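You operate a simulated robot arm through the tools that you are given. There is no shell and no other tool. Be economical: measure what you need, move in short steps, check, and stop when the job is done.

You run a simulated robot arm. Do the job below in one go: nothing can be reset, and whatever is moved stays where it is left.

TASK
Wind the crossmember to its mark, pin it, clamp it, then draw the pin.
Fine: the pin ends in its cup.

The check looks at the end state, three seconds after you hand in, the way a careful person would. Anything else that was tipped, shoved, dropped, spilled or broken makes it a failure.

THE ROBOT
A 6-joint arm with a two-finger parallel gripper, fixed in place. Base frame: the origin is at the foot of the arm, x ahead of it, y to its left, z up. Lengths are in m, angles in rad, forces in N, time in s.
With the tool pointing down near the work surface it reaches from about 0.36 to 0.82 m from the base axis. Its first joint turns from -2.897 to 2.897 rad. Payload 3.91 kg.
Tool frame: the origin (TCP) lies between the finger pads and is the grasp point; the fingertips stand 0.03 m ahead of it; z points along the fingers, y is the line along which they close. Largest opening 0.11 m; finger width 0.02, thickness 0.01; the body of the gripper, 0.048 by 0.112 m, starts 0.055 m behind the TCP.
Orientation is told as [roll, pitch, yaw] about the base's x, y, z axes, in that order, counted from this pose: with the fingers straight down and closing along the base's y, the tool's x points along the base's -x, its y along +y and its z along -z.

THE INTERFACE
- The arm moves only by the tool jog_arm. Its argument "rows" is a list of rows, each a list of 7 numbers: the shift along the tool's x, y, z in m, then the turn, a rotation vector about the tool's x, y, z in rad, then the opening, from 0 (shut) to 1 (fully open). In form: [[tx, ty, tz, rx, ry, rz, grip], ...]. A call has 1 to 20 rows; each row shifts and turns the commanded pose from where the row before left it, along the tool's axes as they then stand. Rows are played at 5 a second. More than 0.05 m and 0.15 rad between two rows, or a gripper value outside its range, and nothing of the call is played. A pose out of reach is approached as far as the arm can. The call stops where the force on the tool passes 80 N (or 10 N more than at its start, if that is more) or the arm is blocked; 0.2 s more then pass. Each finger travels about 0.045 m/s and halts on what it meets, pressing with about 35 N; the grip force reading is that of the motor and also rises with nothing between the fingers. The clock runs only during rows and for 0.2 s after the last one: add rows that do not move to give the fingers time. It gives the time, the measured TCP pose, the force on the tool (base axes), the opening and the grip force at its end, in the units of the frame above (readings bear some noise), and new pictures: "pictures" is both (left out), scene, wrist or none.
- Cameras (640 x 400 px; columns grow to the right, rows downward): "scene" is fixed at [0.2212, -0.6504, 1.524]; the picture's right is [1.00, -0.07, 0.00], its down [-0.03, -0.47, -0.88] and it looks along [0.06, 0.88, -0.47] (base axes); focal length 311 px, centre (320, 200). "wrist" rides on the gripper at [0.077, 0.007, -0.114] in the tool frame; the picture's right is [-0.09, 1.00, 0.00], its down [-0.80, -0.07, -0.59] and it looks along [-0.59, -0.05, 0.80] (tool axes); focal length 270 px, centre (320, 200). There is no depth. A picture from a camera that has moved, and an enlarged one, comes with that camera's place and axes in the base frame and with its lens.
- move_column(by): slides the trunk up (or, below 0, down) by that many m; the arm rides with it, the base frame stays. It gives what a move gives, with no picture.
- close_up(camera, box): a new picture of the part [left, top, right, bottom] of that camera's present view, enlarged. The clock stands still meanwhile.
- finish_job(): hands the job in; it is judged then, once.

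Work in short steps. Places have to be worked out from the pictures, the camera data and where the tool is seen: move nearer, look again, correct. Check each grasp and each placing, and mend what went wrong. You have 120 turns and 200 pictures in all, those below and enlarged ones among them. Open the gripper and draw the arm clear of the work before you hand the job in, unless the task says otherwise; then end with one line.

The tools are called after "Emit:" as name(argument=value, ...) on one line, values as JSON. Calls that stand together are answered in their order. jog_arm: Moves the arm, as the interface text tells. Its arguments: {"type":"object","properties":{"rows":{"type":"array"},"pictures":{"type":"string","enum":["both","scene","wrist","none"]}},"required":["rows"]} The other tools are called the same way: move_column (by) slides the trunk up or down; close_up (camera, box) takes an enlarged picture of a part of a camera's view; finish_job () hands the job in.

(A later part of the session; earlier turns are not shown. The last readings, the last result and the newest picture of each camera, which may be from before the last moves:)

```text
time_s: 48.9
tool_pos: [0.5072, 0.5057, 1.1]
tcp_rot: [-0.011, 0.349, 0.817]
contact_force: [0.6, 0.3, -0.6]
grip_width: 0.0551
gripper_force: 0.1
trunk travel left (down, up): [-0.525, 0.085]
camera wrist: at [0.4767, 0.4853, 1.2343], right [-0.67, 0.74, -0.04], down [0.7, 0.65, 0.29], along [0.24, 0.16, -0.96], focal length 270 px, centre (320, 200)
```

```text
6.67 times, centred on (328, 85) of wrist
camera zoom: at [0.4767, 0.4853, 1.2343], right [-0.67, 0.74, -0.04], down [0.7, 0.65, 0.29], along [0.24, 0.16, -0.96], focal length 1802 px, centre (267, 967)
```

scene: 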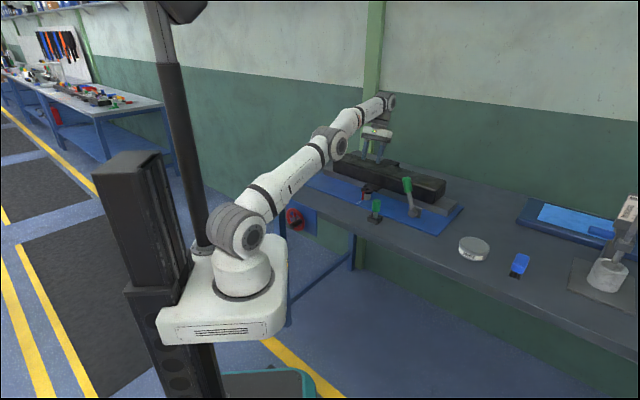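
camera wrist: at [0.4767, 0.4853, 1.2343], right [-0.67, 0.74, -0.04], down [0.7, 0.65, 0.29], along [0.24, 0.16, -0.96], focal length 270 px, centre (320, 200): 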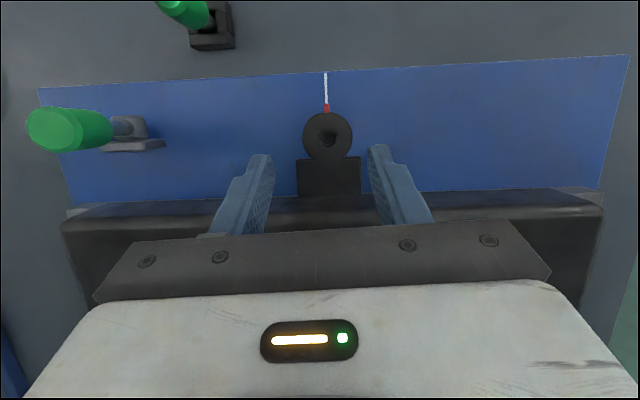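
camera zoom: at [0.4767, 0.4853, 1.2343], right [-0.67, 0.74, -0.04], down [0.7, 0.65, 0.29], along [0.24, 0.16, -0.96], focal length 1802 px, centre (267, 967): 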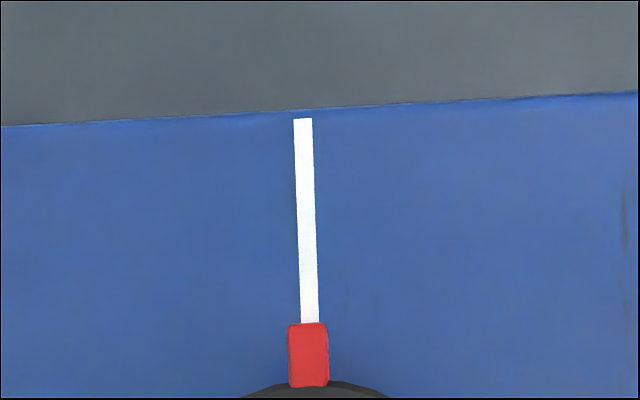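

Pointer sits on the mark and the holes look concentric. Next the pin: I move the camera over it.

Emit:
jog_arm(rows=[[0.0247, -0.0283, 0.009, 0, 0, 0, 0.5], [0.0247, -0.0283, 0.009, 0, 0, 0, 0.5], [0.0247, -0.0283, 0.009, 0, 0, 0, 0.5], [0.0247, -0.0283, 0.009, 0, 0, 0, 0.5], [0, 0, 0, 0, 0, 0, 0.5]], pictures="wrist")

Emit:
close_up(camera="wrist", box=[256, 60, 384, 180])

Emit:
close_up(camera="scene", box=[360, 190, 392, 230])

```text
time_s: 50.1
tool_pos: [0.5158, 0.3524, 1.0964]
tcp_rot: [-0.012, 0.35, 0.819]
contact_force: [-0.5, -0.4, 0.8]
grip_width: 0.0551
gripper_force: 0.2
trunk travel left (down, up): [-0.525, 0.085]
camera wrist: at [0.4861, 0.3338, 1.231], right [-0.67, 0.74, -0.04], down [0.7, 0.65, 0.29], along [0.24, 0.16, -0.96], focal length 270 px, centre (320, 200)
```

wrist: 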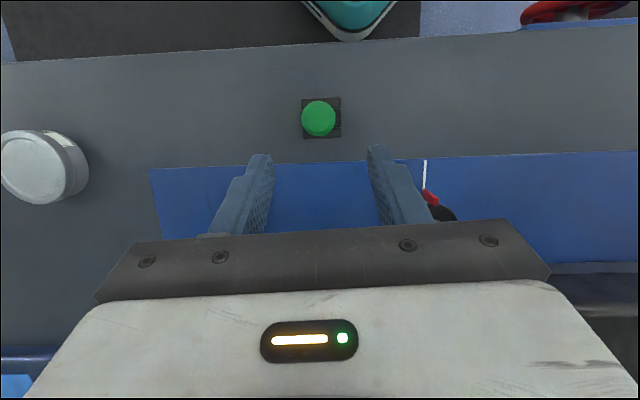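

```text
3.33 times, centred on (320, 120) of wrist
camera zoom: at [0.4861, 0.3338, 1.231], right [-0.67, 0.74, -0.04], down [0.7, 0.65, 0.29], along [0.24, 0.16, -0.96], focal length 901 px, centre (320, 467)
```

zoom: 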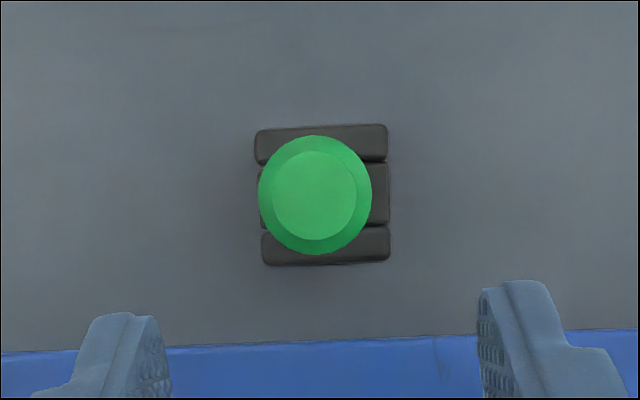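

```text
10.00 times, centred on (376, 210) of scene
camera zoom: at [0.2212, -0.6504, 1.524], right [1.0, -0.07, 0.0], down [-0.03, -0.47, -0.88], along [0.06, 0.88, -0.47], focal length 3108 px, centre (-240, 100)
```

zoom: 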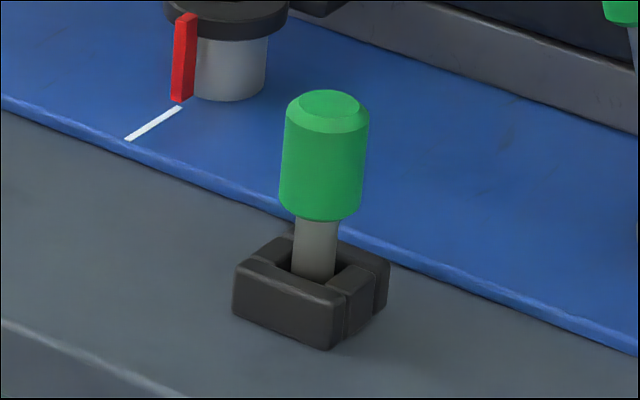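

Pin at (0.494, 0.324): head z≈.949–.996, Ø30 mm. I set the tool vertical above it, and check before gripping.

Emit:
jog_arm(rows=[[0, 0, 0, 0, -0.1167, 0, 0.6], [0, 0, 0, 0, -0.1167, 0, 0.6], [0, 0, 0, 0, -0.1167, 0, 0.6], [0.0357, -0.0033, 0, 0, 0, 0, 0.6], [0, 0, 0.035, 0, 0, 0, 0.6], [0, 0, 0.03, 0, 0, 0, 0.6], [0, 0, 0, 0, 0, 0, 0.6]], pictures="both")

Emit:
close_up(camera="scene", box=[350, 170, 410, 230])

```text
time_s: 51.7
tool_pos: [0.4956, 0.3234, 1.0334]
tcp_rot: [-0.01, -0.002, 0.821]
contact_force: [-0.3, 0.2, 0.8]
grip_width: 0.066
gripper_force: 0.1
trunk travel left (down, up): [-0.525, 0.085]
camera wrist: at [0.4367, 0.2726, 1.1485], right [-0.67, 0.74, -0.01], down [0.59, 0.54, 0.6], along [0.45, 0.39, -0.8], focal length 270 px, centre (320, 200)
```

scene: 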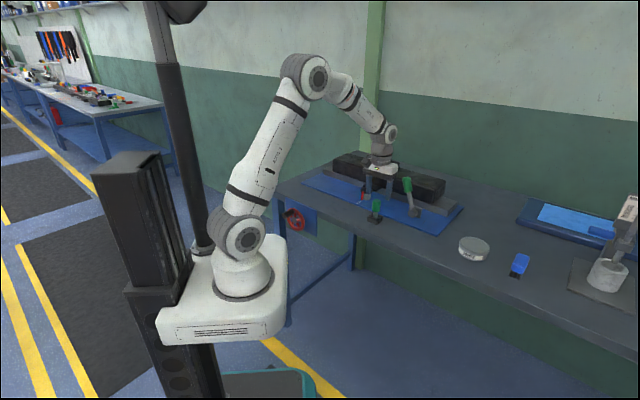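
wrist: 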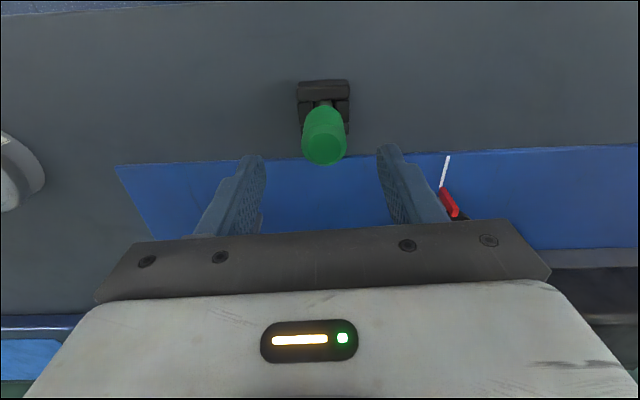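

```text
6.67 times, centred on (380, 200) of scene
camera zoom: at [0.2212, -0.6504, 1.524], right [1.0, -0.07, 0.0], down [-0.03, -0.47, -0.88], along [0.06, 0.88, -0.47], focal length 2072 px, centre (-80, 200)
```

zoom: 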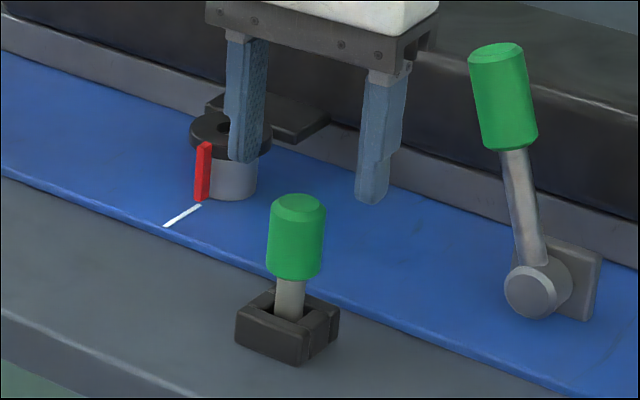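

The estimates agree within ~3 mm; I descend around the head and close.

Emit:
jog_arm(rows=[[0.0014, 0.0015, 0.025, 0, 0, 0, 0.6], [0, 0, 0.026, 0, 0, 0, 0.6], [0, 0, 0, 0, 0, 0, 0.6], [0, 0, 0, 0, 0, 0, 0.4], [0, 0, 0, 0, 0, 0, 0.2], [0, 0, 0, 0, 0, 0, 0.15], [0, 0, 0, 0, 0, 0, 0.15], [0, 0, 0, 0, 0, 0, 0.15]], pictures="wrist")

Emit:
close_up(camera="scene", box=[350, 170, 410, 230])

```text
time_s: 53.5
tool_pos: [0.4969, 0.3236, 0.9827]
tcp_rot: [-0.011, -0.003, 0.823]
contact_force: [0.6, 0.0, 0.2]
grip_width: 0.0287
gripper_force: 35.6
trunk travel left (down, up): [-0.525, 0.085]
camera wrist: at [0.4354, 0.273, 1.0976], right [-0.67, 0.74, -0.01], down [0.59, 0.54, 0.6], along [0.45, 0.39, -0.8], focal length 270 px, centre (320, 200)
```

wrist: 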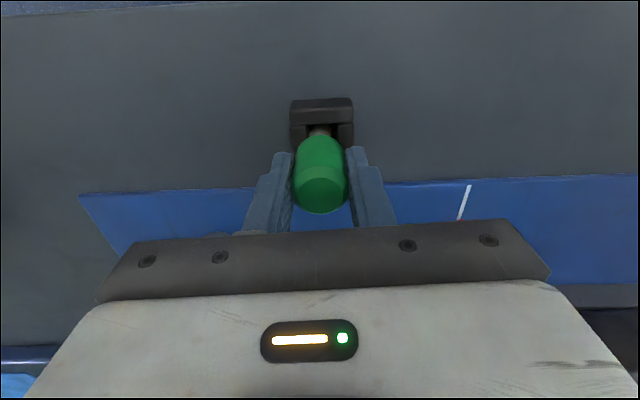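

```text
6.67 times, centred on (380, 200) of scene
camera zoom: at [0.2212, -0.6504, 1.524], right [1.0, -0.07, 0.0], down [-0.03, -0.47, -0.88], along [0.06, 0.88, -0.47], focal length 2072 px, centre (-80, 200)
```

zoom: 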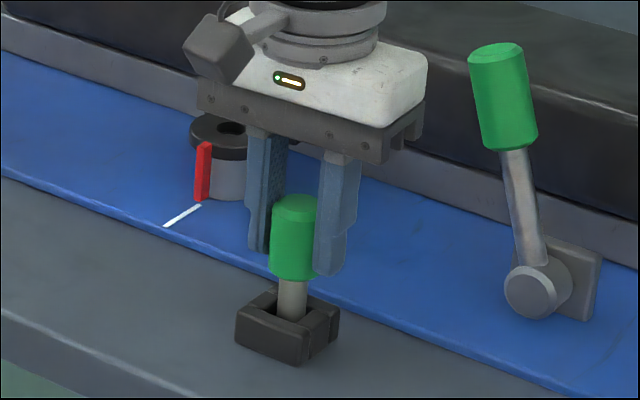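

Gripped, but the head sits ~5 mm toward the robot from the pad centres; I open, re-centre and close again.

Emit:
jog_arm(rows=[[0, 0, 0, 0, 0, 0, 0.4], [0, 0, 0, 0, 0, 0, 0.4], [0.005, 0, 0, 0, 0, 0, 0.4], [0, 0, 0, 0, 0, 0, 0.4], [0, 0, 0, 0, 0, 0, 0.2], [0, 0, 0, 0, 0, 0, 0.15], [0, 0, 0, 0, 0, 0, 0.15], [0, 0, 0, 0, 0, 0, 0.15]], pictures="wrist")

Emit:
close_up(camera="scene", box=[350, 170, 410, 230])

```text
time_s: 55.3
tool_pos: [0.4927, 0.3206, 0.984]
tcp_rot: [-0.009, -0.003, 0.823]
contact_force: [-2.1, 1.4, -0.5]
grip_width: 0.0289
gripper_force: 35.7
trunk travel left (down, up): [-0.525, 0.085]
camera wrist: at [0.4321, 0.2691, 1.0986], right [-0.67, 0.74, -0.01], down [0.59, 0.54, 0.6], along [0.45, 0.39, -0.8], focal length 270 px, centre (320, 200)
```

wrist: 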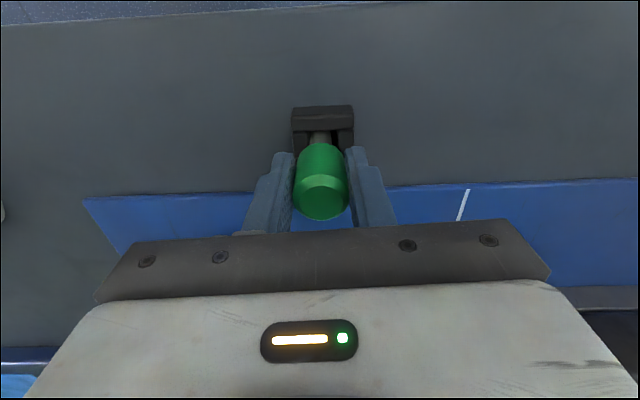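

```text
6.67 times, centred on (380, 200) of scene
camera zoom: at [0.2212, -0.6504, 1.524], right [1.0, -0.07, 0.0], down [-0.03, -0.47, -0.88], along [0.06, 0.88, -0.47], focal length 2072 px, centre (-80, 200)
```

zoom: 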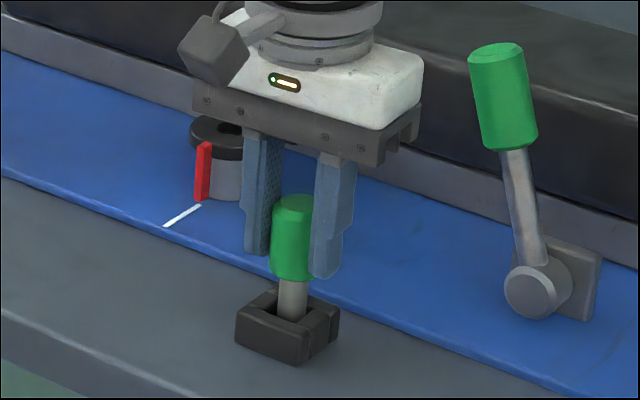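

Well centred now. I lift the pin 9 cm and check.

Emit:
jog_arm(rows=[[0, 0, -0.02, 0, 0, 0, 0.15], [0, 0, -0.035, 0, 0, 0, 0.15], [0, 0, -0.035, 0, 0, 0, 0.15], [0, 0, 0, 0, 0, 0, 0.15]], pictures="wrist")

Emit:
close_up(camera="scene", box=[340, 140, 420, 230])

Emit:
close_up(camera="wrist", box=[260, 60, 388, 220])

```text
time_s: 56.3
tool_pos: [0.4923, 0.3171, 1.0738]
tcp_rot: [-0.01, -0.001, 0.821]
contact_force: [0.4, 1.0, -0.1]
grip_width: 0.0286
gripper_force: 35.3
trunk travel left (down, up): [-0.525, 0.085]
camera wrist: at [0.4319, 0.2671, 1.188], right [-0.67, 0.74, -0.01], down [0.59, 0.54, 0.6], along [0.45, 0.39, -0.8], focal length 270 px, centre (320, 200)
```

wrist: 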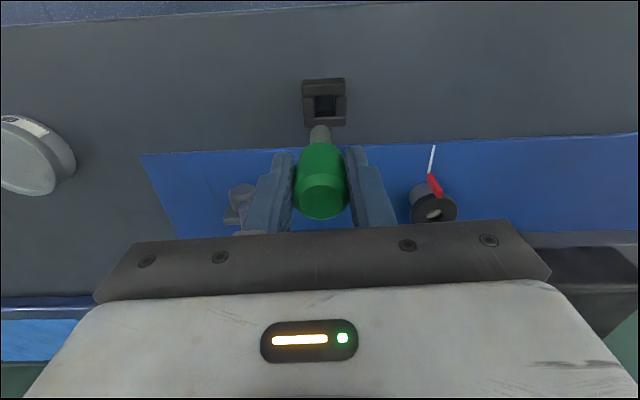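

```text
4.44 times, centred on (380, 185) of scene
camera zoom: at [0.2212, -0.6504, 1.524], right [1.0, -0.07, 0.0], down [-0.03, -0.47, -0.88], along [0.06, 0.88, -0.47], focal length 1381 px, centre (53, 267)
```

zoom: 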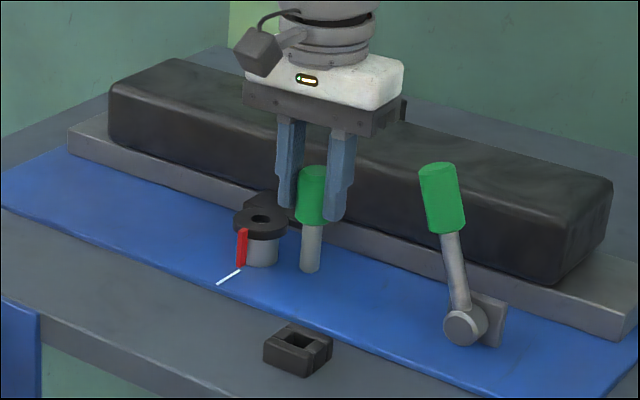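

```text
2.50 times, centred on (324, 140) of wrist
camera zoom: at [0.4319, 0.2671, 1.188], right [-0.67, 0.74, -0.01], down [0.59, 0.54, 0.6], along [0.45, 0.39, -0.8], focal length 676 px, centre (310, 350)
```

zoom: 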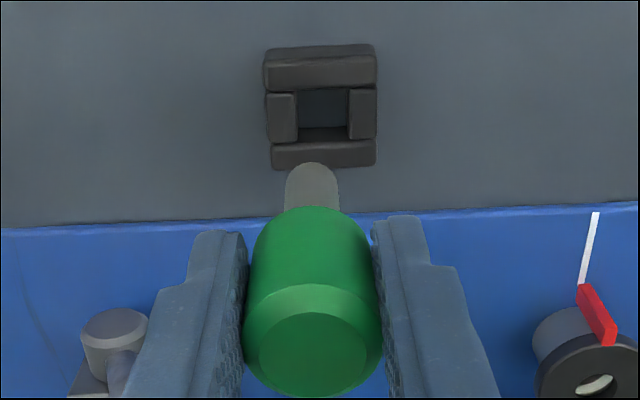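

Pin lifted cleanly. Relative to the pin, the lug hole lies about (0.000, +0.17); I carry the pin over it, still high.

Emit:
jog_arm(rows=[[-0.0254, 0.0235, 0, 0, 0, 0, 0.15], [-0.0254, 0.0235, 0, 0, 0, 0, 0.15], [-0.0254, 0.0235, 0, 0, 0, 0, 0.15], [-0.0254, 0.0235, 0, 0, 0, 0, 0.15], [-0.0254, 0.0235, 0, 0, 0, 0, 0.15], [0, 0, 0, 0, 0, 0, 0.15]], pictures="wrist")

Emit:
close_up(camera="scene", box=[345, 165, 393, 201])

Emit:
close_up(camera="wrist", box=[280, 60, 376, 180])

```text
time_s: 57.7
tool_pos: [0.4934, 0.4942, 1.0718]
tcp_rot: [-0.012, -0.001, 0.82]
contact_force: [-0.5, 0.3, 0.6]
grip_width: 0.0289
gripper_force: 35.0
trunk travel left (down, up): [-0.525, 0.085]
camera wrist: at [0.4334, 0.4415, 1.1872], right [-0.67, 0.74, -0.01], down [0.59, 0.54, 0.6], along [0.45, 0.39, -0.8], focal length 270 px, centre (320, 200)
```

wrist: 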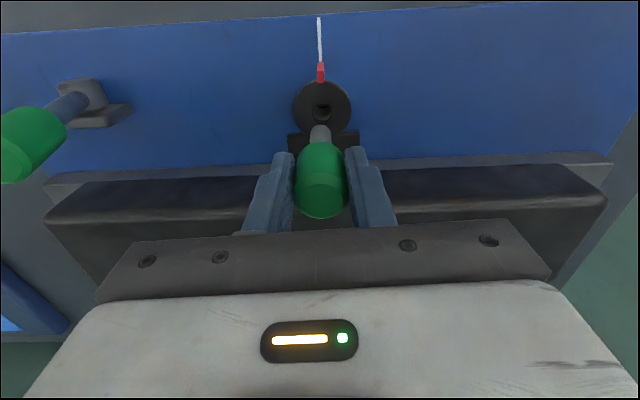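

```text
11.11 times, centred on (369, 183) of scene
camera zoom: at [0.2212, -0.6504, 1.524], right [1.0, -0.07, 0.0], down [-0.03, -0.47, -0.88], along [0.06, 0.88, -0.47], focal length 3453 px, centre (-224, 389)
```

zoom: 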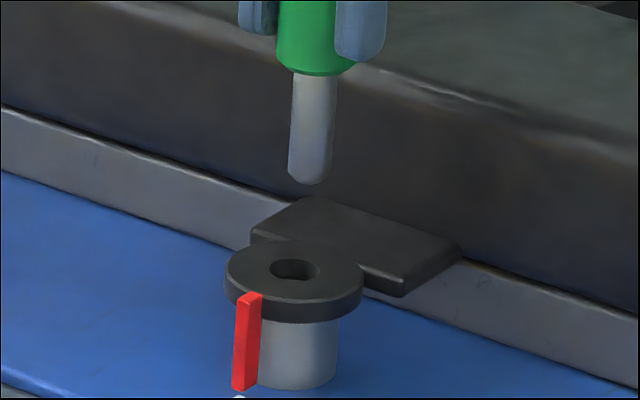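

```text
3.33 times, centred on (328, 120) of wrist
camera zoom: at [0.4334, 0.4415, 1.1872], right [-0.67, 0.74, -0.01], down [0.59, 0.54, 0.6], along [0.45, 0.39, -0.8], focal length 901 px, centre (293, 467)
```

zoom: 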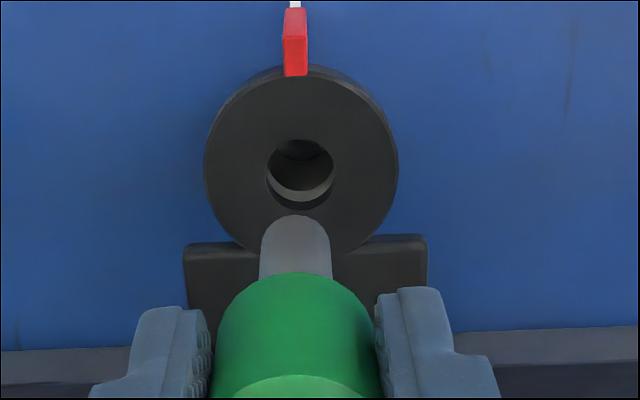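

Pin tip is about 2.5 mm beyond and 1.6 mm right of the hole axis; I correct that and lower 2.5 cm to look again just above the ring.

Emit:
jog_arm(rows=[[0.0024, 0.0016, 0, 0, 0, 0, 0.15], [0, 0, 0.0125, 0, 0, 0, 0.15], [0, 0, 0.0125, 0, 0, 0, 0.15], [0, 0, 0, 0, 0, 0, 0.15]], pictures="none")

Emit:
close_up(camera="scene", box=[353, 175, 385, 195])

Emit:
close_up(camera="wrist", box=[280, 60, 376, 180])

```text
time_s: 58.7
tool_pos: [0.4898, 0.4928, 1.0475]
tcp_rot: [-0.01, -0.001, 0.821]
contact_force: [1.1, -0.6, -0.7]
grip_width: 0.0291
gripper_force: 34.9
trunk travel left (down, up): [-0.525, 0.085]
```

```text
16.00 times, centred on (369, 185) of scene
camera zoom: at [0.2212, -0.6504, 1.524], right [1.0, -0.07, 0.0], down [-0.03, -0.47, -0.88], along [0.06, 0.88, -0.47], focal length 4972 px, centre (-464, 440)
```

zoom: 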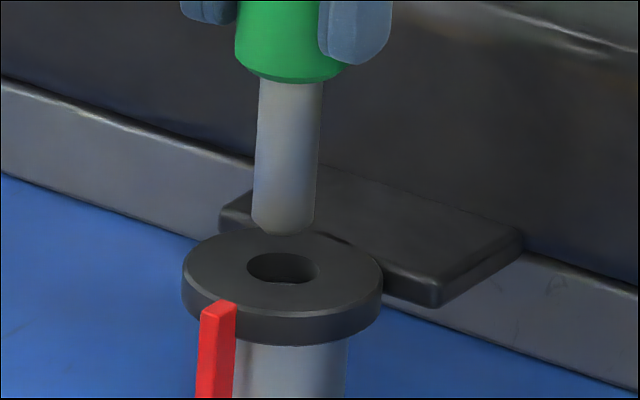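

```text
3.33 times, centred on (328, 120) of wrist
camera zoom: at [0.4293, 0.4407, 1.162], right [-0.67, 0.74, -0.01], down [0.59, 0.54, 0.6], along [0.45, 0.39, -0.8], focal length 901 px, centre (293, 467)
```

zoom: 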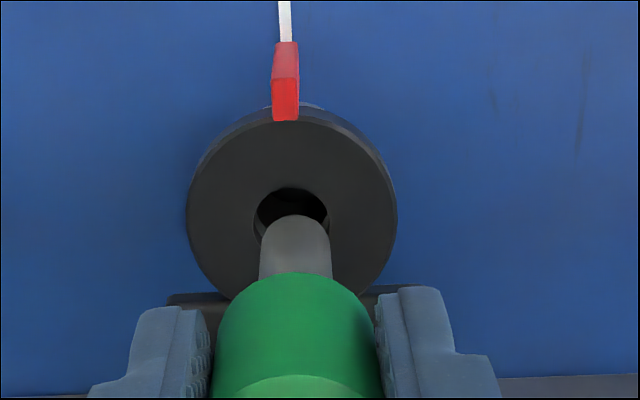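

Depth agrees (ring top .953); sideways offset is now −0.8 mm. I correct and lower into the hole gently.

Emit:
jog_arm(rows=[[0, -0.0008, 0.004, 0, 0, 0, 0.15], [0, 0, 0.006, 0, 0, 0, 0.15], [0, 0, 0.006, 0, 0, 0, 0.15], [0, 0, 0.006, 0, 0, 0, 0.15], [0, 0, 0.004, 0, 0, 0, 0.15]], pictures="none")

Emit:
close_up(camera="scene", box=[353, 175, 385, 195])

Emit:
close_up(camera="wrist", box=[280, 80, 376, 200])

```text
time_s: 59.9
tool_pos: [0.4892, 0.4921, 1.0199]
tcp_rot: [-0.01, -0.001, 0.821]
contact_force: [-0.7, 0.0, -0.9]
grip_width: 0.029
gripper_force: 34.8
trunk travel left (down, up): [-0.525, 0.085]
```

```text
16.00 times, centred on (369, 185) of scene
camera zoom: at [0.2212, -0.6504, 1.524], right [1.0, -0.07, 0.0], down [-0.03, -0.47, -0.88], along [0.06, 0.88, -0.47], focal length 4972 px, centre (-464, 440)
```

zoom: 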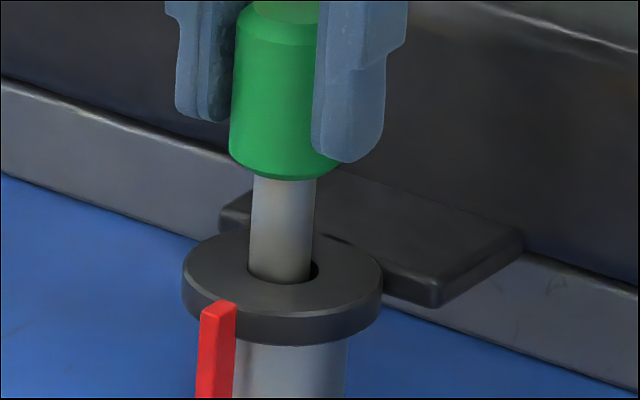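

```text
3.33 times, centred on (328, 140) of wrist
camera zoom: at [0.4296, 0.4407, 1.1349], right [-0.67, 0.74, -0.01], down [0.59, 0.54, 0.6], along [0.45, 0.39, -0.8], focal length 901 px, centre (293, 400)
```

zoom: 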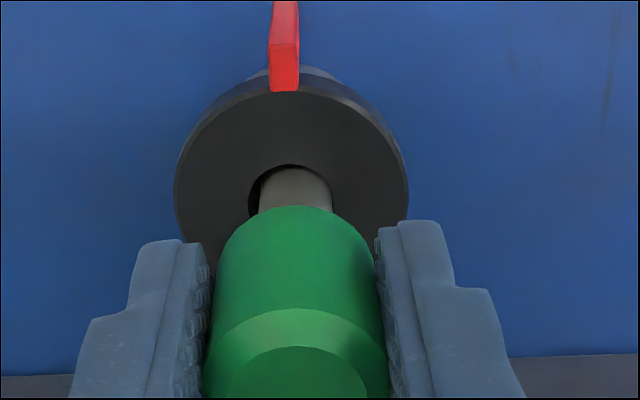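

The shank is in the hole but toward its +L side; I shift −1.2 mm and continue down.

Emit:
jog_arm(rows=[[0, -0.0012, 0, 0, 0, 0, 0.15], [0, 0, 0.005, 0, 0, 0, 0.15], [0, 0, 0.005, 0, 0, 0, 0.15], [0, 0, 0.005, 0, 0, 0, 0.15]], pictures="none")

Emit:
close_up(camera="scene", box=[353, 175, 385, 195])

```text
time_s: 60.9
tool_pos: [0.4903, 0.4899, 1.0061]
tcp_rot: [-0.01, -0.003, 0.824]
contact_force: [-0.9, -0.6, 0.0]
grip_width: 0.029
gripper_force: 34.9
trunk travel left (down, up): [-0.525, 0.085]
```

```text
16.00 times, centred on (369, 185) of scene
camera zoom: at [0.2212, -0.6504, 1.524], right [1.0, -0.07, 0.0], down [-0.03, -0.47, -0.88], along [0.06, 0.88, -0.47], focal length 4972 px, centre (-464, 440)
```

zoom: 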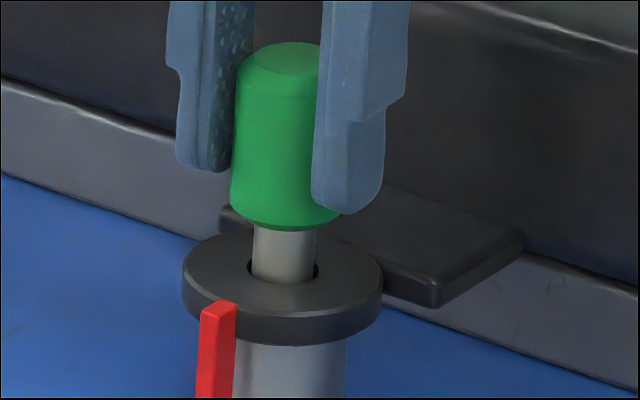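

Centred, and the tip is already entering the boss with no force. I continue down to seat it.

Emit:
jog_arm(rows=[[0, 0, 0.005, 0, 0, 0, 0.15], [0, 0, 0.005, 0, 0, 0, 0.15], [0, 0, 0.003, 0, 0, 0, 0.15], [0, 0, 0.002, 0, 0, 0, 0.15], [0, 0, 0, 0, 0, 0, 0.15]], pictures="none")

Emit:
close_up(camera="scene", box=[353, 175, 385, 195])

```text
time_s: 62.1
tool_pos: [0.4914, 0.491, 0.9951]
tcp_rot: [-0.01, -0.009, 0.822]
contact_force: [3.1, 1.1, 29.4]
grip_width: 0.0294
gripper_force: 35.1
trunk travel left (down, up): [-0.525, 0.085]
```

```text
16.00 times, centred on (369, 185) of scene
camera zoom: at [0.2212, -0.6504, 1.524], right [1.0, -0.07, 0.0], down [-0.03, -0.47, -0.88], along [0.06, 0.88, -0.47], focal length 4972 px, centre (-464, 440)
```

zoom: 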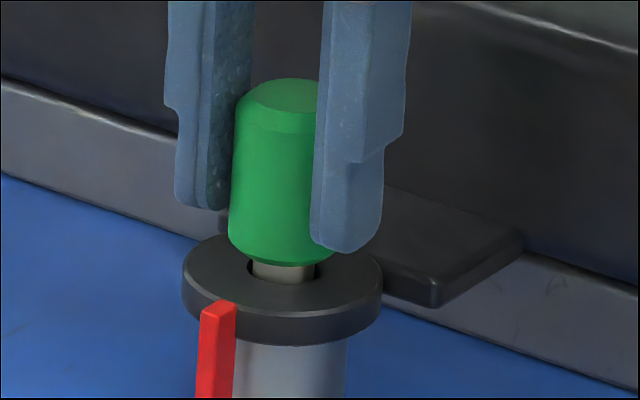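

29 N upward — it seems bottomed in the boss (about 25 mm engaged). I open the fingers and see whether it settles.

Emit:
jog_arm(rows=[[0, 0, -0.003, 0, 0, 0, 0.15], [0, 0, 0, 0, 0, 0, 0.3], [0, 0, 0, 0, 0, 0, 0.45], [0, 0, 0, 0, 0, 0, 0.45], [0, 0, 0, 0, 0, 0, 0.45]], pictures="none")

Emit:
close_up(camera="scene", box=[353, 175, 385, 195])

```text
time_s: 63.3
tool_pos: [0.4916, 0.491, 0.9927]
tcp_rot: [-0.01, -0.001, 0.822]
contact_force: [-0.5, -0.1, -0.2]
grip_width: 0.0497
gripper_force: 0.2
trunk travel left (down, up): [-0.525, 0.085]
```

```text
16.00 times, centred on (369, 185) of scene
camera zoom: at [0.2212, -0.6504, 1.524], right [1.0, -0.07, 0.0], down [-0.03, -0.47, -0.88], along [0.06, 0.88, -0.47], focal length 4972 px, centre (-464, 440)
```

zoom: 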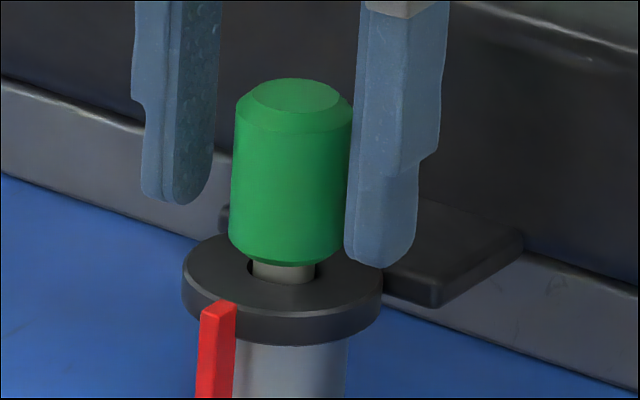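

The pin stands seated in lug and boss. I retreat up and go look at the clamp lever.

Emit:
jog_arm(rows=[[0, 0, -0.035, 0, 0, 0, 0.45], [0, 0, -0.04, 0, 0, 0, 0.45], [0, 0, -0.04, 0, 0, 0, 0.45], [0.03, -0.035, 0, 0, 0, 0, 0.45], [0.03, -0.035, 0, 0, 0, 0, 0.45], [0.03, -0.035, 0, 0, 0, 0, 0.45], [0, 0, 0, 0, 0, 0, 0.45]], pictures="wrist")

Emit:
close_up(camera="scene", box=[350, 165, 446, 225])

```text
time_s: 64.9
tool_pos: [0.5098, 0.3547, 1.1097]
tcp_rot: [-0.011, -0.002, 0.822]
contact_force: [-0.2, -0.2, 0.6]
grip_width: 0.0495
gripper_force: 0.0
trunk travel left (down, up): [-0.525, 0.085]
camera wrist: at [0.4502, 0.3024, 1.2241], right [-0.67, 0.74, -0.01], down [0.59, 0.54, 0.6], along [0.45, 0.39, -0.8], focal length 270 px, centre (320, 200)
```

wrist: 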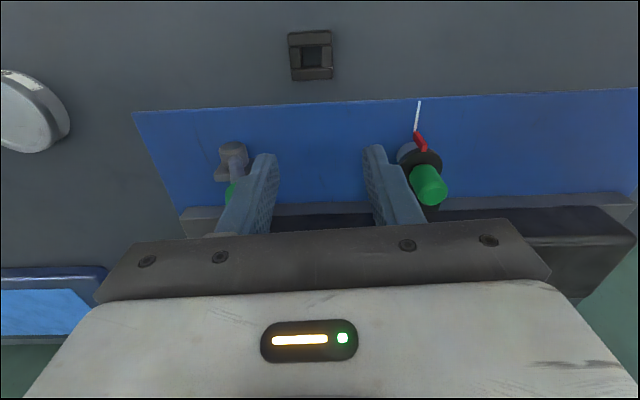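

```text
6.67 times, centred on (398, 195) of scene
camera zoom: at [0.2212, -0.6504, 1.524], right [1.0, -0.07, 0.0], down [-0.03, -0.47, -0.88], along [0.06, 0.88, -0.47], focal length 2072 px, centre (-200, 233)
```

zoom: 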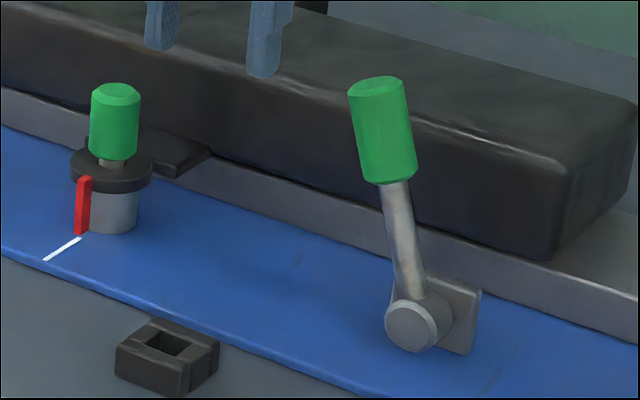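

Lever pivot ≈ (0.638, 0.336, 0.925), head ≈ (0.611, 0.355, 1.036), leaning left about 16°. I view it frontally with the wrist camera.

Emit:
jog_arm(rows=[[0, 0, 0, 0, -0.115, 0, 0.8], [0, 0, 0, 0, -0.115, 0, 1], [0, 0, 0, 0, -0.115, 0, 1], [0.027, -0.0238, 0.0115, 0, 0, 0, 1], [0.027, -0.0238, 0.0115, 0, 0, 0, 1], [0.027, -0.0238, 0.0115, 0, 0, 0, 1], [0.027, -0.0238, 0.0115, 0, 0, 0, 1], [0, 0, 0, 0, 0, 0, 1]], pictures="wrist")

Emit:
close_up(camera="wrist", box=[220, 100, 420, 240])

```text
time_s: 66.7
tool_pos: [0.5148, 0.2256, 1.0312]
tcp_rot: [-0.01, -0.347, 0.827]
contact_force: [-0.2, 0.2, -0.2]
grip_width: 0.1099
gripper_force: 0.1
trunk travel left (down, up): [-0.525, 0.085]
camera wrist: at [0.4325, 0.1496, 1.1132], right [-0.67, 0.74, 0.02], down [0.42, 0.36, 0.83], along [0.61, 0.57, -0.55], focal length 270 px, centre (320, 200)
```

wrist: 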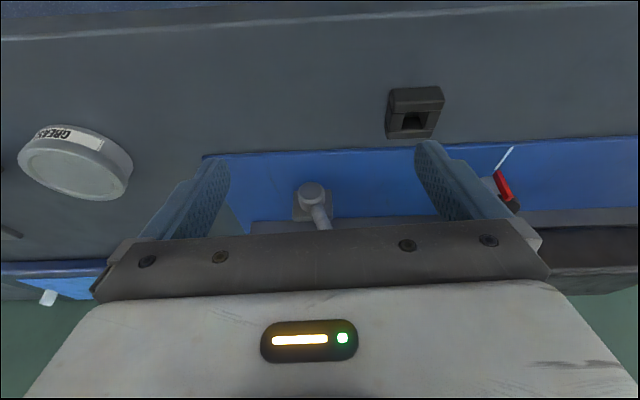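

```text
2.86 times, centred on (320, 170) of wrist
camera zoom: at [0.4325, 0.1496, 1.1132], right [-0.67, 0.74, 0.02], down [0.42, 0.36, 0.83], along [0.61, 0.57, -0.55], focal length 772 px, centre (320, 286)
```

zoom: 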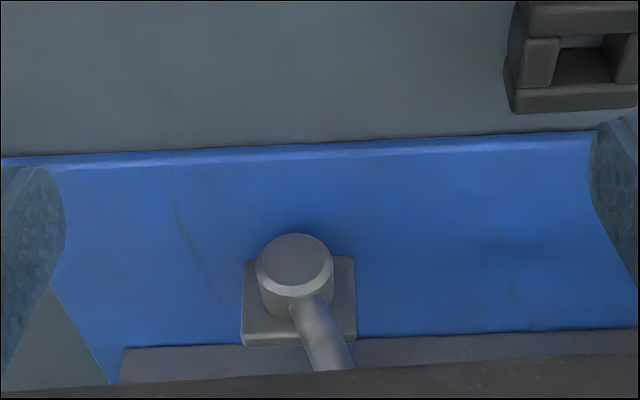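

No sign of its swing direction; it leans left, so I expect it to be thrown to the right. I bring closed fingers to the left side of the lever head to push gently.

Emit:
jog_arm(rows=[[0, 0, 0, 0, 0.115, 0, 0.6], [0, 0, 0, 0, 0.115, 0, 0.3], [0, 0, 0, 0, 0.117, 0, 0], [0, 0, -0.04, 0, 0, 0, 0], [0, 0, -0.04, 0, 0, 0, 0], [0, 0, -0.04, 0, 0, 0, 0], [-0.0394, 0.012, 0, 0, 0, 0, 0], [-0.0394, 0.012, 0, 0, 0, 0, 0], [-0.0394, 0.012, 0, 0, 0, 0, 0], [-0.0394, 0.012, 0, 0, 0, 0, 0], [0, 0, 0.035, 0, 0, 0, 0], [0, 0, 0, 0, 0, 0, 0]], pictures="wrist")

Emit:
close_up(camera="scene", box=[350, 150, 446, 225])

```text
time_s: 69.3
tool_pos: [0.5877, 0.3741, 1.1143]
tcp_rot: [-0.01, 0.0, 0.823]
contact_force: [-0.6, -0.3, 0.1]
grip_width: 0.0
gripper_force: 35.0
trunk travel left (down, up): [-0.525, 0.085]
camera wrist: at [0.5275, 0.3228, 1.2303], right [-0.67, 0.74, -0.01], down [0.59, 0.54, 0.6], along [0.45, 0.39, -0.8], focal length 270 px, centre (320, 200)
```

wrist: 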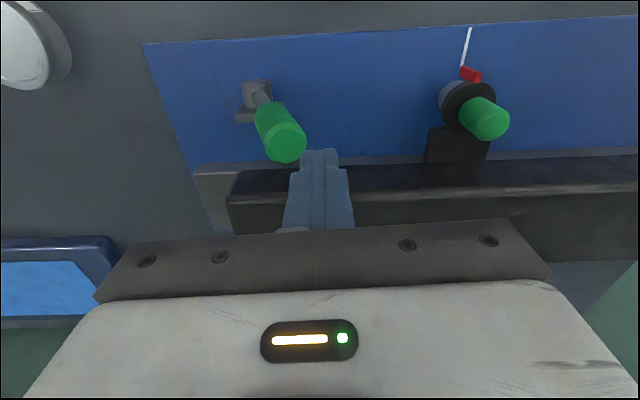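

```text
5.33 times, centred on (398, 188) of scene
camera zoom: at [0.2212, -0.6504, 1.524], right [1.0, -0.07, 0.0], down [-0.03, -0.47, -0.88], along [0.06, 0.88, -0.47], focal length 1657 px, centre (-96, 267)
```

zoom: 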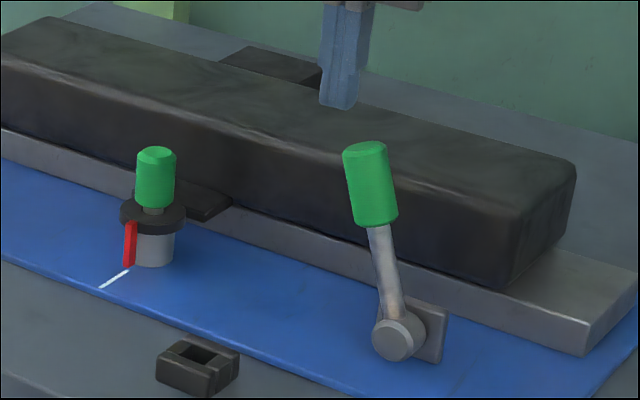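

The finger would graze the head top, so I shift 12 mm left, then descend beside it.

Emit:
jog_arm(rows=[[0, 0.012, 0, 0, 0, 0, 0], [0, 0, 0.04, 0, 0, 0, 0], [0, 0, 0.042, 0, 0, 0, 0], [0, 0, 0, 0, 0, 0, 0]], pictures="wrist")

Emit:
close_up(camera="scene", box=[350, 150, 446, 225])

```text
time_s: 70.3
tool_pos: [0.5805, 0.3836, 1.0328]
tcp_rot: [-0.009, 0.0, 0.823]
contact_force: [0.9, -1.1, -0.5]
grip_width: 0.0
gripper_force: 34.6
trunk travel left (down, up): [-0.525, 0.085]
camera wrist: at [0.5211, 0.3318, 1.1479], right [-0.67, 0.74, -0.01], down [0.59, 0.54, 0.6], along [0.45, 0.39, -0.8], focal length 270 px, centre (320, 200)
```

wrist: 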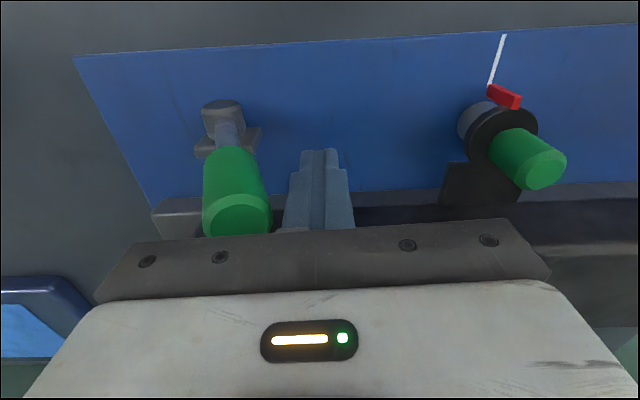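

```text
5.33 times, centred on (398, 188) of scene
camera zoom: at [0.2212, -0.6504, 1.524], right [1.0, -0.07, 0.0], down [-0.03, -0.47, -0.88], along [0.06, 0.88, -0.47], focal length 1657 px, centre (-96, 267)
```

zoom: 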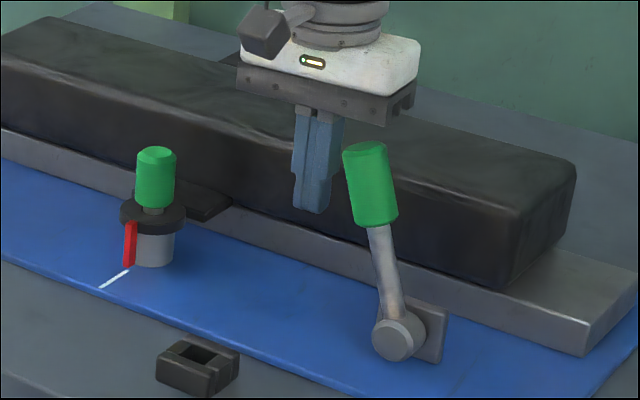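

Beside the head now; I push right gently and watch the force.

Emit:
jog_arm(rows=[[0, -0.008, 0, 0, 0, 0, 0], [0, -0.008, 0, 0, 0, 0, 0], [0, -0.007, 0, 0, 0, 0, 0], [0, -0.007, 0, 0, 0, 0, 0], [0, -0.005, 0, 0, 0, 0, 0]], pictures="none")

Emit:
close_up(camera="scene", box=[350, 150, 446, 225])

```text
time_s: 71.5
tool_pos: [0.6055, 0.3583, 1.0323]
tcp_rot: [-0.011, 0.0, 0.822]
contact_force: [-2.7, 0.6, 0.9]
grip_width: 0.0
gripper_force: 35.4
trunk travel left (down, up): [-0.525, 0.085]
```

```text
5.33 times, centred on (398, 188) of scene
camera zoom: at [0.2212, -0.6504, 1.524], right [1.0, -0.07, 0.0], down [-0.03, -0.47, -0.88], along [0.06, 0.88, -0.47], focal length 1657 px, centre (-96, 267)
```

zoom: 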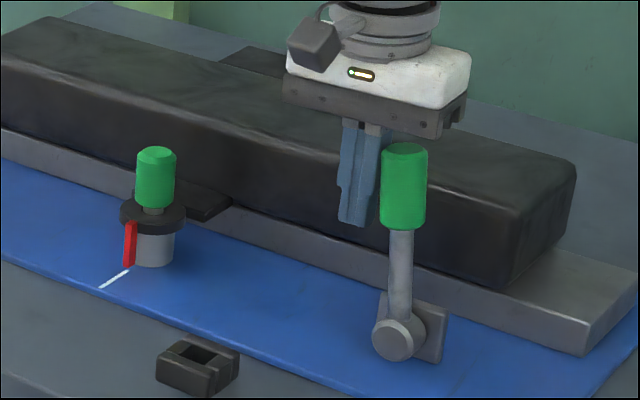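

The lever swings right with only ~3 N. I continue the throw along its arc.

Emit:
jog_arm(rows=[[0, 0, -0.0315, 0, 0, 0, 0], [0, -0.015, 0, 0, 0, 0, 0], [0, -0.015, 0, 0, 0, 0, 0], [0, -0.015, 0, 0, 0, 0, 0], [0, -0.012, 0.0048, 0, 0, 0, 0], [0, -0.012, 0.0048, 0, 0, 0, 0], [0, -0.012, 0.0048, 0, 0, 0, 0], [0, -0.0097, 0.0087, 0, 0, 0, 0], [0, -0.0097, 0.0087, 0, 0, 0, 0]], pictures="none")

Emit:
close_up(camera="scene", box=[350, 150, 446, 225])

```text
time_s: 73.5
tool_pos: [0.6712, 0.2963, 1.0441]
tcp_rot: [-0.013, -0.013, 0.827]
contact_force: [-34.3, 42.9, 43.8]
grip_width: 0.0
gripper_force: 35.1
trunk travel left (down, up): [-0.525, 0.085]
```

```text
5.33 times, centred on (398, 188) of scene
camera zoom: at [0.2212, -0.6504, 1.524], right [1.0, -0.07, 0.0], down [-0.03, -0.47, -0.88], along [0.06, 0.88, -0.47], focal length 1657 px, centre (-96, 267)
```

zoom: 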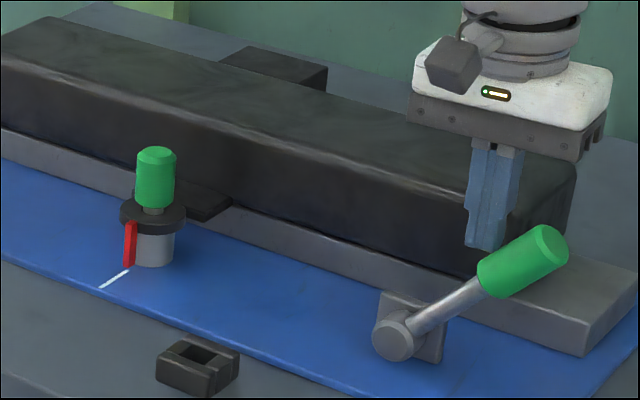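

Strong resistance (~70 N) at about 50° past vertical: likely the end stop. I back off slightly and see whether the lever stays.

Emit:
jog_arm(rows=[[0, 0.01, -0.01, 0, 0, 0, 0], [0, 0.01, -0.02, 0, 0, 0, 0], [0, 0, -0.02, 0, 0, 0, 0], [0, 0, 0, 0, 0, 0, 0]], pictures="wrist")

Emit:
close_up(camera="scene", box=[350, 150, 446, 225])

```text
time_s: 74.5
tool_pos: [0.6629, 0.3037, 1.0824]
tcp_rot: [-0.009, 0.003, 0.823]
contact_force: [-0.2, -0.2, -0.5]
grip_width: 0.0
gripper_force: 35.2
trunk travel left (down, up): [-0.525, 0.085]
camera wrist: at [0.6028, 0.2529, 1.1978], right [-0.67, 0.74, -0.01], down [0.59, 0.54, 0.59], along [0.45, 0.39, -0.8], focal length 270 px, centre (320, 200)
```

wrist: 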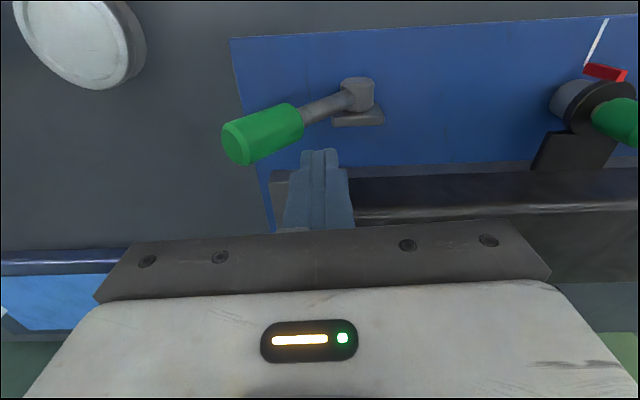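

```text
5.33 times, centred on (398, 188) of scene
camera zoom: at [0.2212, -0.6504, 1.524], right [1.0, -0.07, 0.0], down [-0.03, -0.47, -0.88], along [0.06, 0.88, -0.47], focal length 1657 px, centre (-96, 267)
```

zoom: 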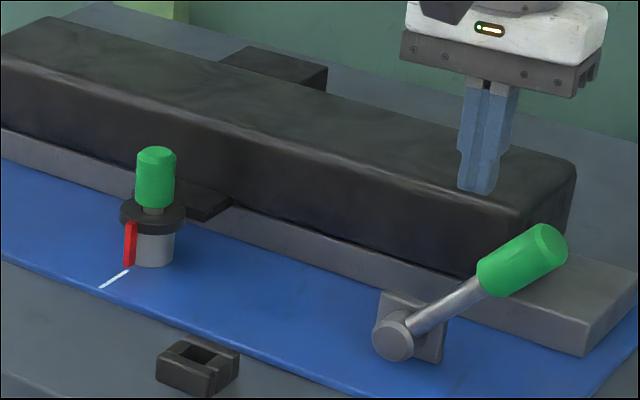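

The lever stayed put. To make sure it is home, I press once more near the outer end of the head, squarely, and compare.

Emit:
jog_arm(rows=[[0, -0.02, 0.01, 0, 0, 0, 0], [0, -0.0032, 0.0038, 0, 0, 0, 0], [0, -0.0032, 0.0038, 0, 0, 0, 0], [0, -0.0032, 0.0038, 0, 0, 0, 0], [0, -0.0032, 0.0038, 0, 0, 0, 0], [0, -0.0032, 0.0038, 0, 0, 0, 0], [0, -0.0032, 0.0038, 0, 0, 0, 0]], pictures="none")

Emit:
close_up(camera="scene", box=[350, 150, 446, 225])

```text
time_s: 76.1
tool_pos: [0.6843, 0.2846, 1.0646]
tcp_rot: [-0.017, -0.016, 0.825]
contact_force: [-27.9, 35.4, 59.1]
grip_width: 0.0001
gripper_force: 34.5
trunk travel left (down, up): [-0.525, 0.085]
```

```text
5.33 times, centred on (398, 188) of scene
camera zoom: at [0.2212, -0.6504, 1.524], right [1.0, -0.07, 0.0], down [-0.03, -0.47, -0.88], along [0.06, 0.88, -0.47], focal length 1657 px, centre (-96, 267)
```

zoom: 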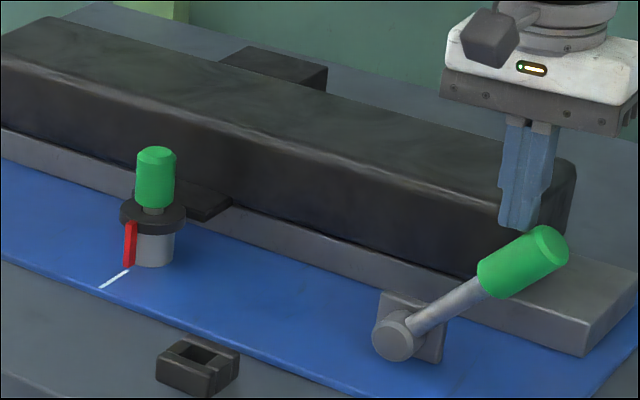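

The lever does not budge: a hard stop. To be sure which end is "clamped", I test the other way: swing it back and see whether its starting lean was the opposite stop.

Emit:
jog_arm(rows=[[0, 0.005, -0.03, 0, 0, 0, 0], [0, 0, -0.03, 0, 0, 0, 0], [0, -0.035, 0, 0, 0, 0, 0], [0, -0.035, 0, 0, 0, 0, 0], [0, 0, 0.035, 0, 0, 0, 0], [0, 0, 0.035, 0, 0, 0, 0], [0, 0, 0.03, 0, 0, 0, 0], [0, 0, 0, 0, 0, 0, 0]], pictures="wrist")

Emit:
close_up(camera="scene", box=[370, 150, 466, 225])

```text
time_s: 77.9
tool_pos: [0.7459, 0.234, 1.0107]
tcp_rot: [-0.011, 0.0, 0.823]
contact_force: [0.2, -0.6, 0.9]
grip_width: 0.0003
gripper_force: 35.3
trunk travel left (down, up): [-0.525, 0.085]
camera wrist: at [0.686, 0.1826, 1.125], right [-0.67, 0.74, -0.01], down [0.59, 0.54, 0.6], along [0.45, 0.39, -0.8], focal length 270 px, centre (320, 200)
```

wrist: 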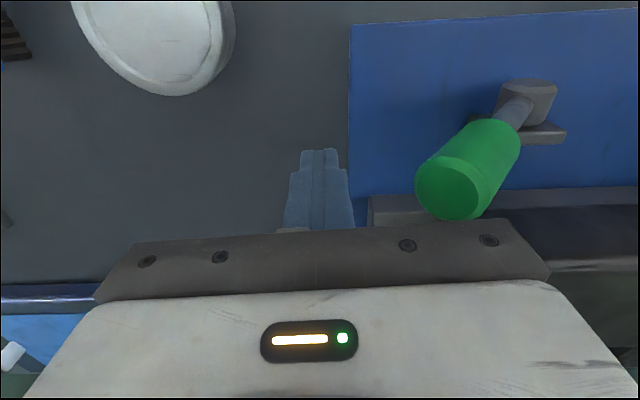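

```text
5.33 times, centred on (418, 188) of scene
camera zoom: at [0.2212, -0.6504, 1.524], right [1.0, -0.07, 0.0], down [-0.03, -0.47, -0.88], along [0.06, 0.88, -0.47], focal length 1657 px, centre (-203, 267)
```

zoom: 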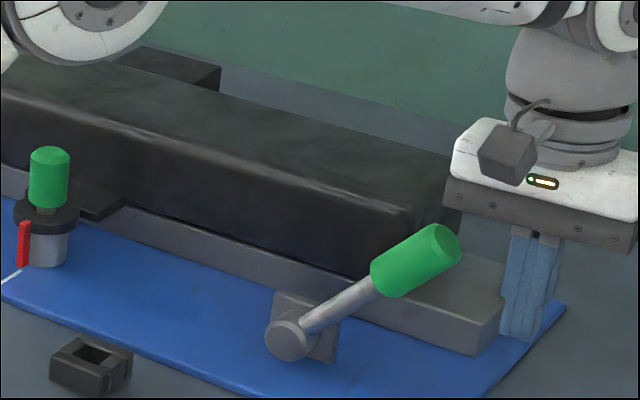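

Emit:
jog_arm(rows=[[0, 0.015, 0, 0, 0, 0, 0], [0, 0.015, 0, 0, 0, 0, 0], [0, 0.015, 0, 0, 0, 0, 0], [0, 0.012, 0, 0, 0, 0, 0], [0, 0.012, 0, 0, 0, 0, 0], [0, 0.012, 0, 0, 0, 0, 0], [0, 0.012, 0, 0, 0, 0, 0], [0, 0.012, 0, 0, 0, 0, 0], [0, 0.012, 0, 0, 0, 0, 0], [0, 0.012, 0, 0, 0, 0, 0]], pictures="none")

Emit:
close_up(camera="scene", box=[350, 150, 446, 225])

```text
time_s: 80.1
tool_pos: [0.6446, 0.3213, 1.0156]
tcp_rot: [-0.011, -0.006, 0.821]
contact_force: [14.6, 6.7, 32.6]
grip_width: 0.0
gripper_force: 35.0
trunk travel left (down, up): [-0.525, 0.085]
```

```text
5.33 times, centred on (398, 188) of scene
camera zoom: at [0.2212, -0.6504, 1.524], right [1.0, -0.07, 0.0], down [-0.03, -0.47, -0.88], along [0.06, 0.88, -0.47], focal length 1657 px, centre (-96, 267)
```

zoom: 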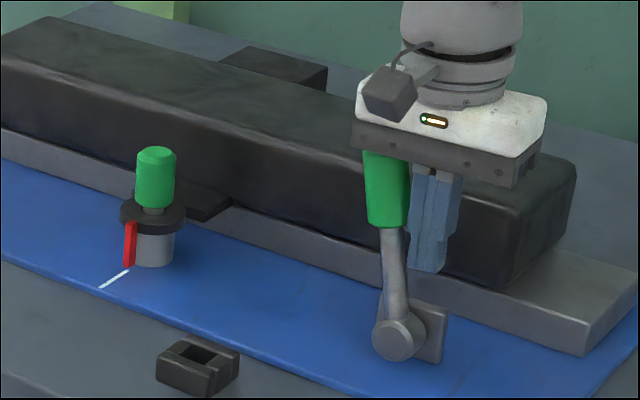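

The gripper body rests on the head top; I raise 3 cm and continue pushing left in small steps.

Emit:
jog_arm(rows=[[0, 0, -0.015, 0, 0, 0, 0], [0, 0, -0.018, 0, 0, 0, 0], [0, 0.006, 0, 0, 0, 0, 0], [0, 0.006, 0, 0, 0, 0, 0], [0, 0.006, 0, 0, 0, 0, 0]], pictures="none")

Emit:
close_up(camera="scene", box=[350, 150, 446, 225])

```text
time_s: 81.3
tool_pos: [0.6336, 0.3301, 1.0434]
tcp_rot: [-0.01, 0.001, 0.822]
contact_force: [2.2, -2.9, -2.7]
grip_width: 0.0
gripper_force: 35.3
trunk travel left (down, up): [-0.525, 0.085]
```

```text
5.33 times, centred on (398, 188) of scene
camera zoom: at [0.2212, -0.6504, 1.524], right [1.0, -0.07, 0.0], down [-0.03, -0.47, -0.88], along [0.06, 0.88, -0.47], focal length 1657 px, centre (-96, 267)
```

zoom: 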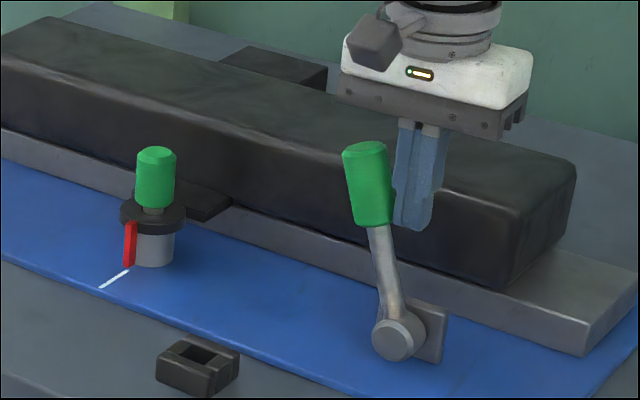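

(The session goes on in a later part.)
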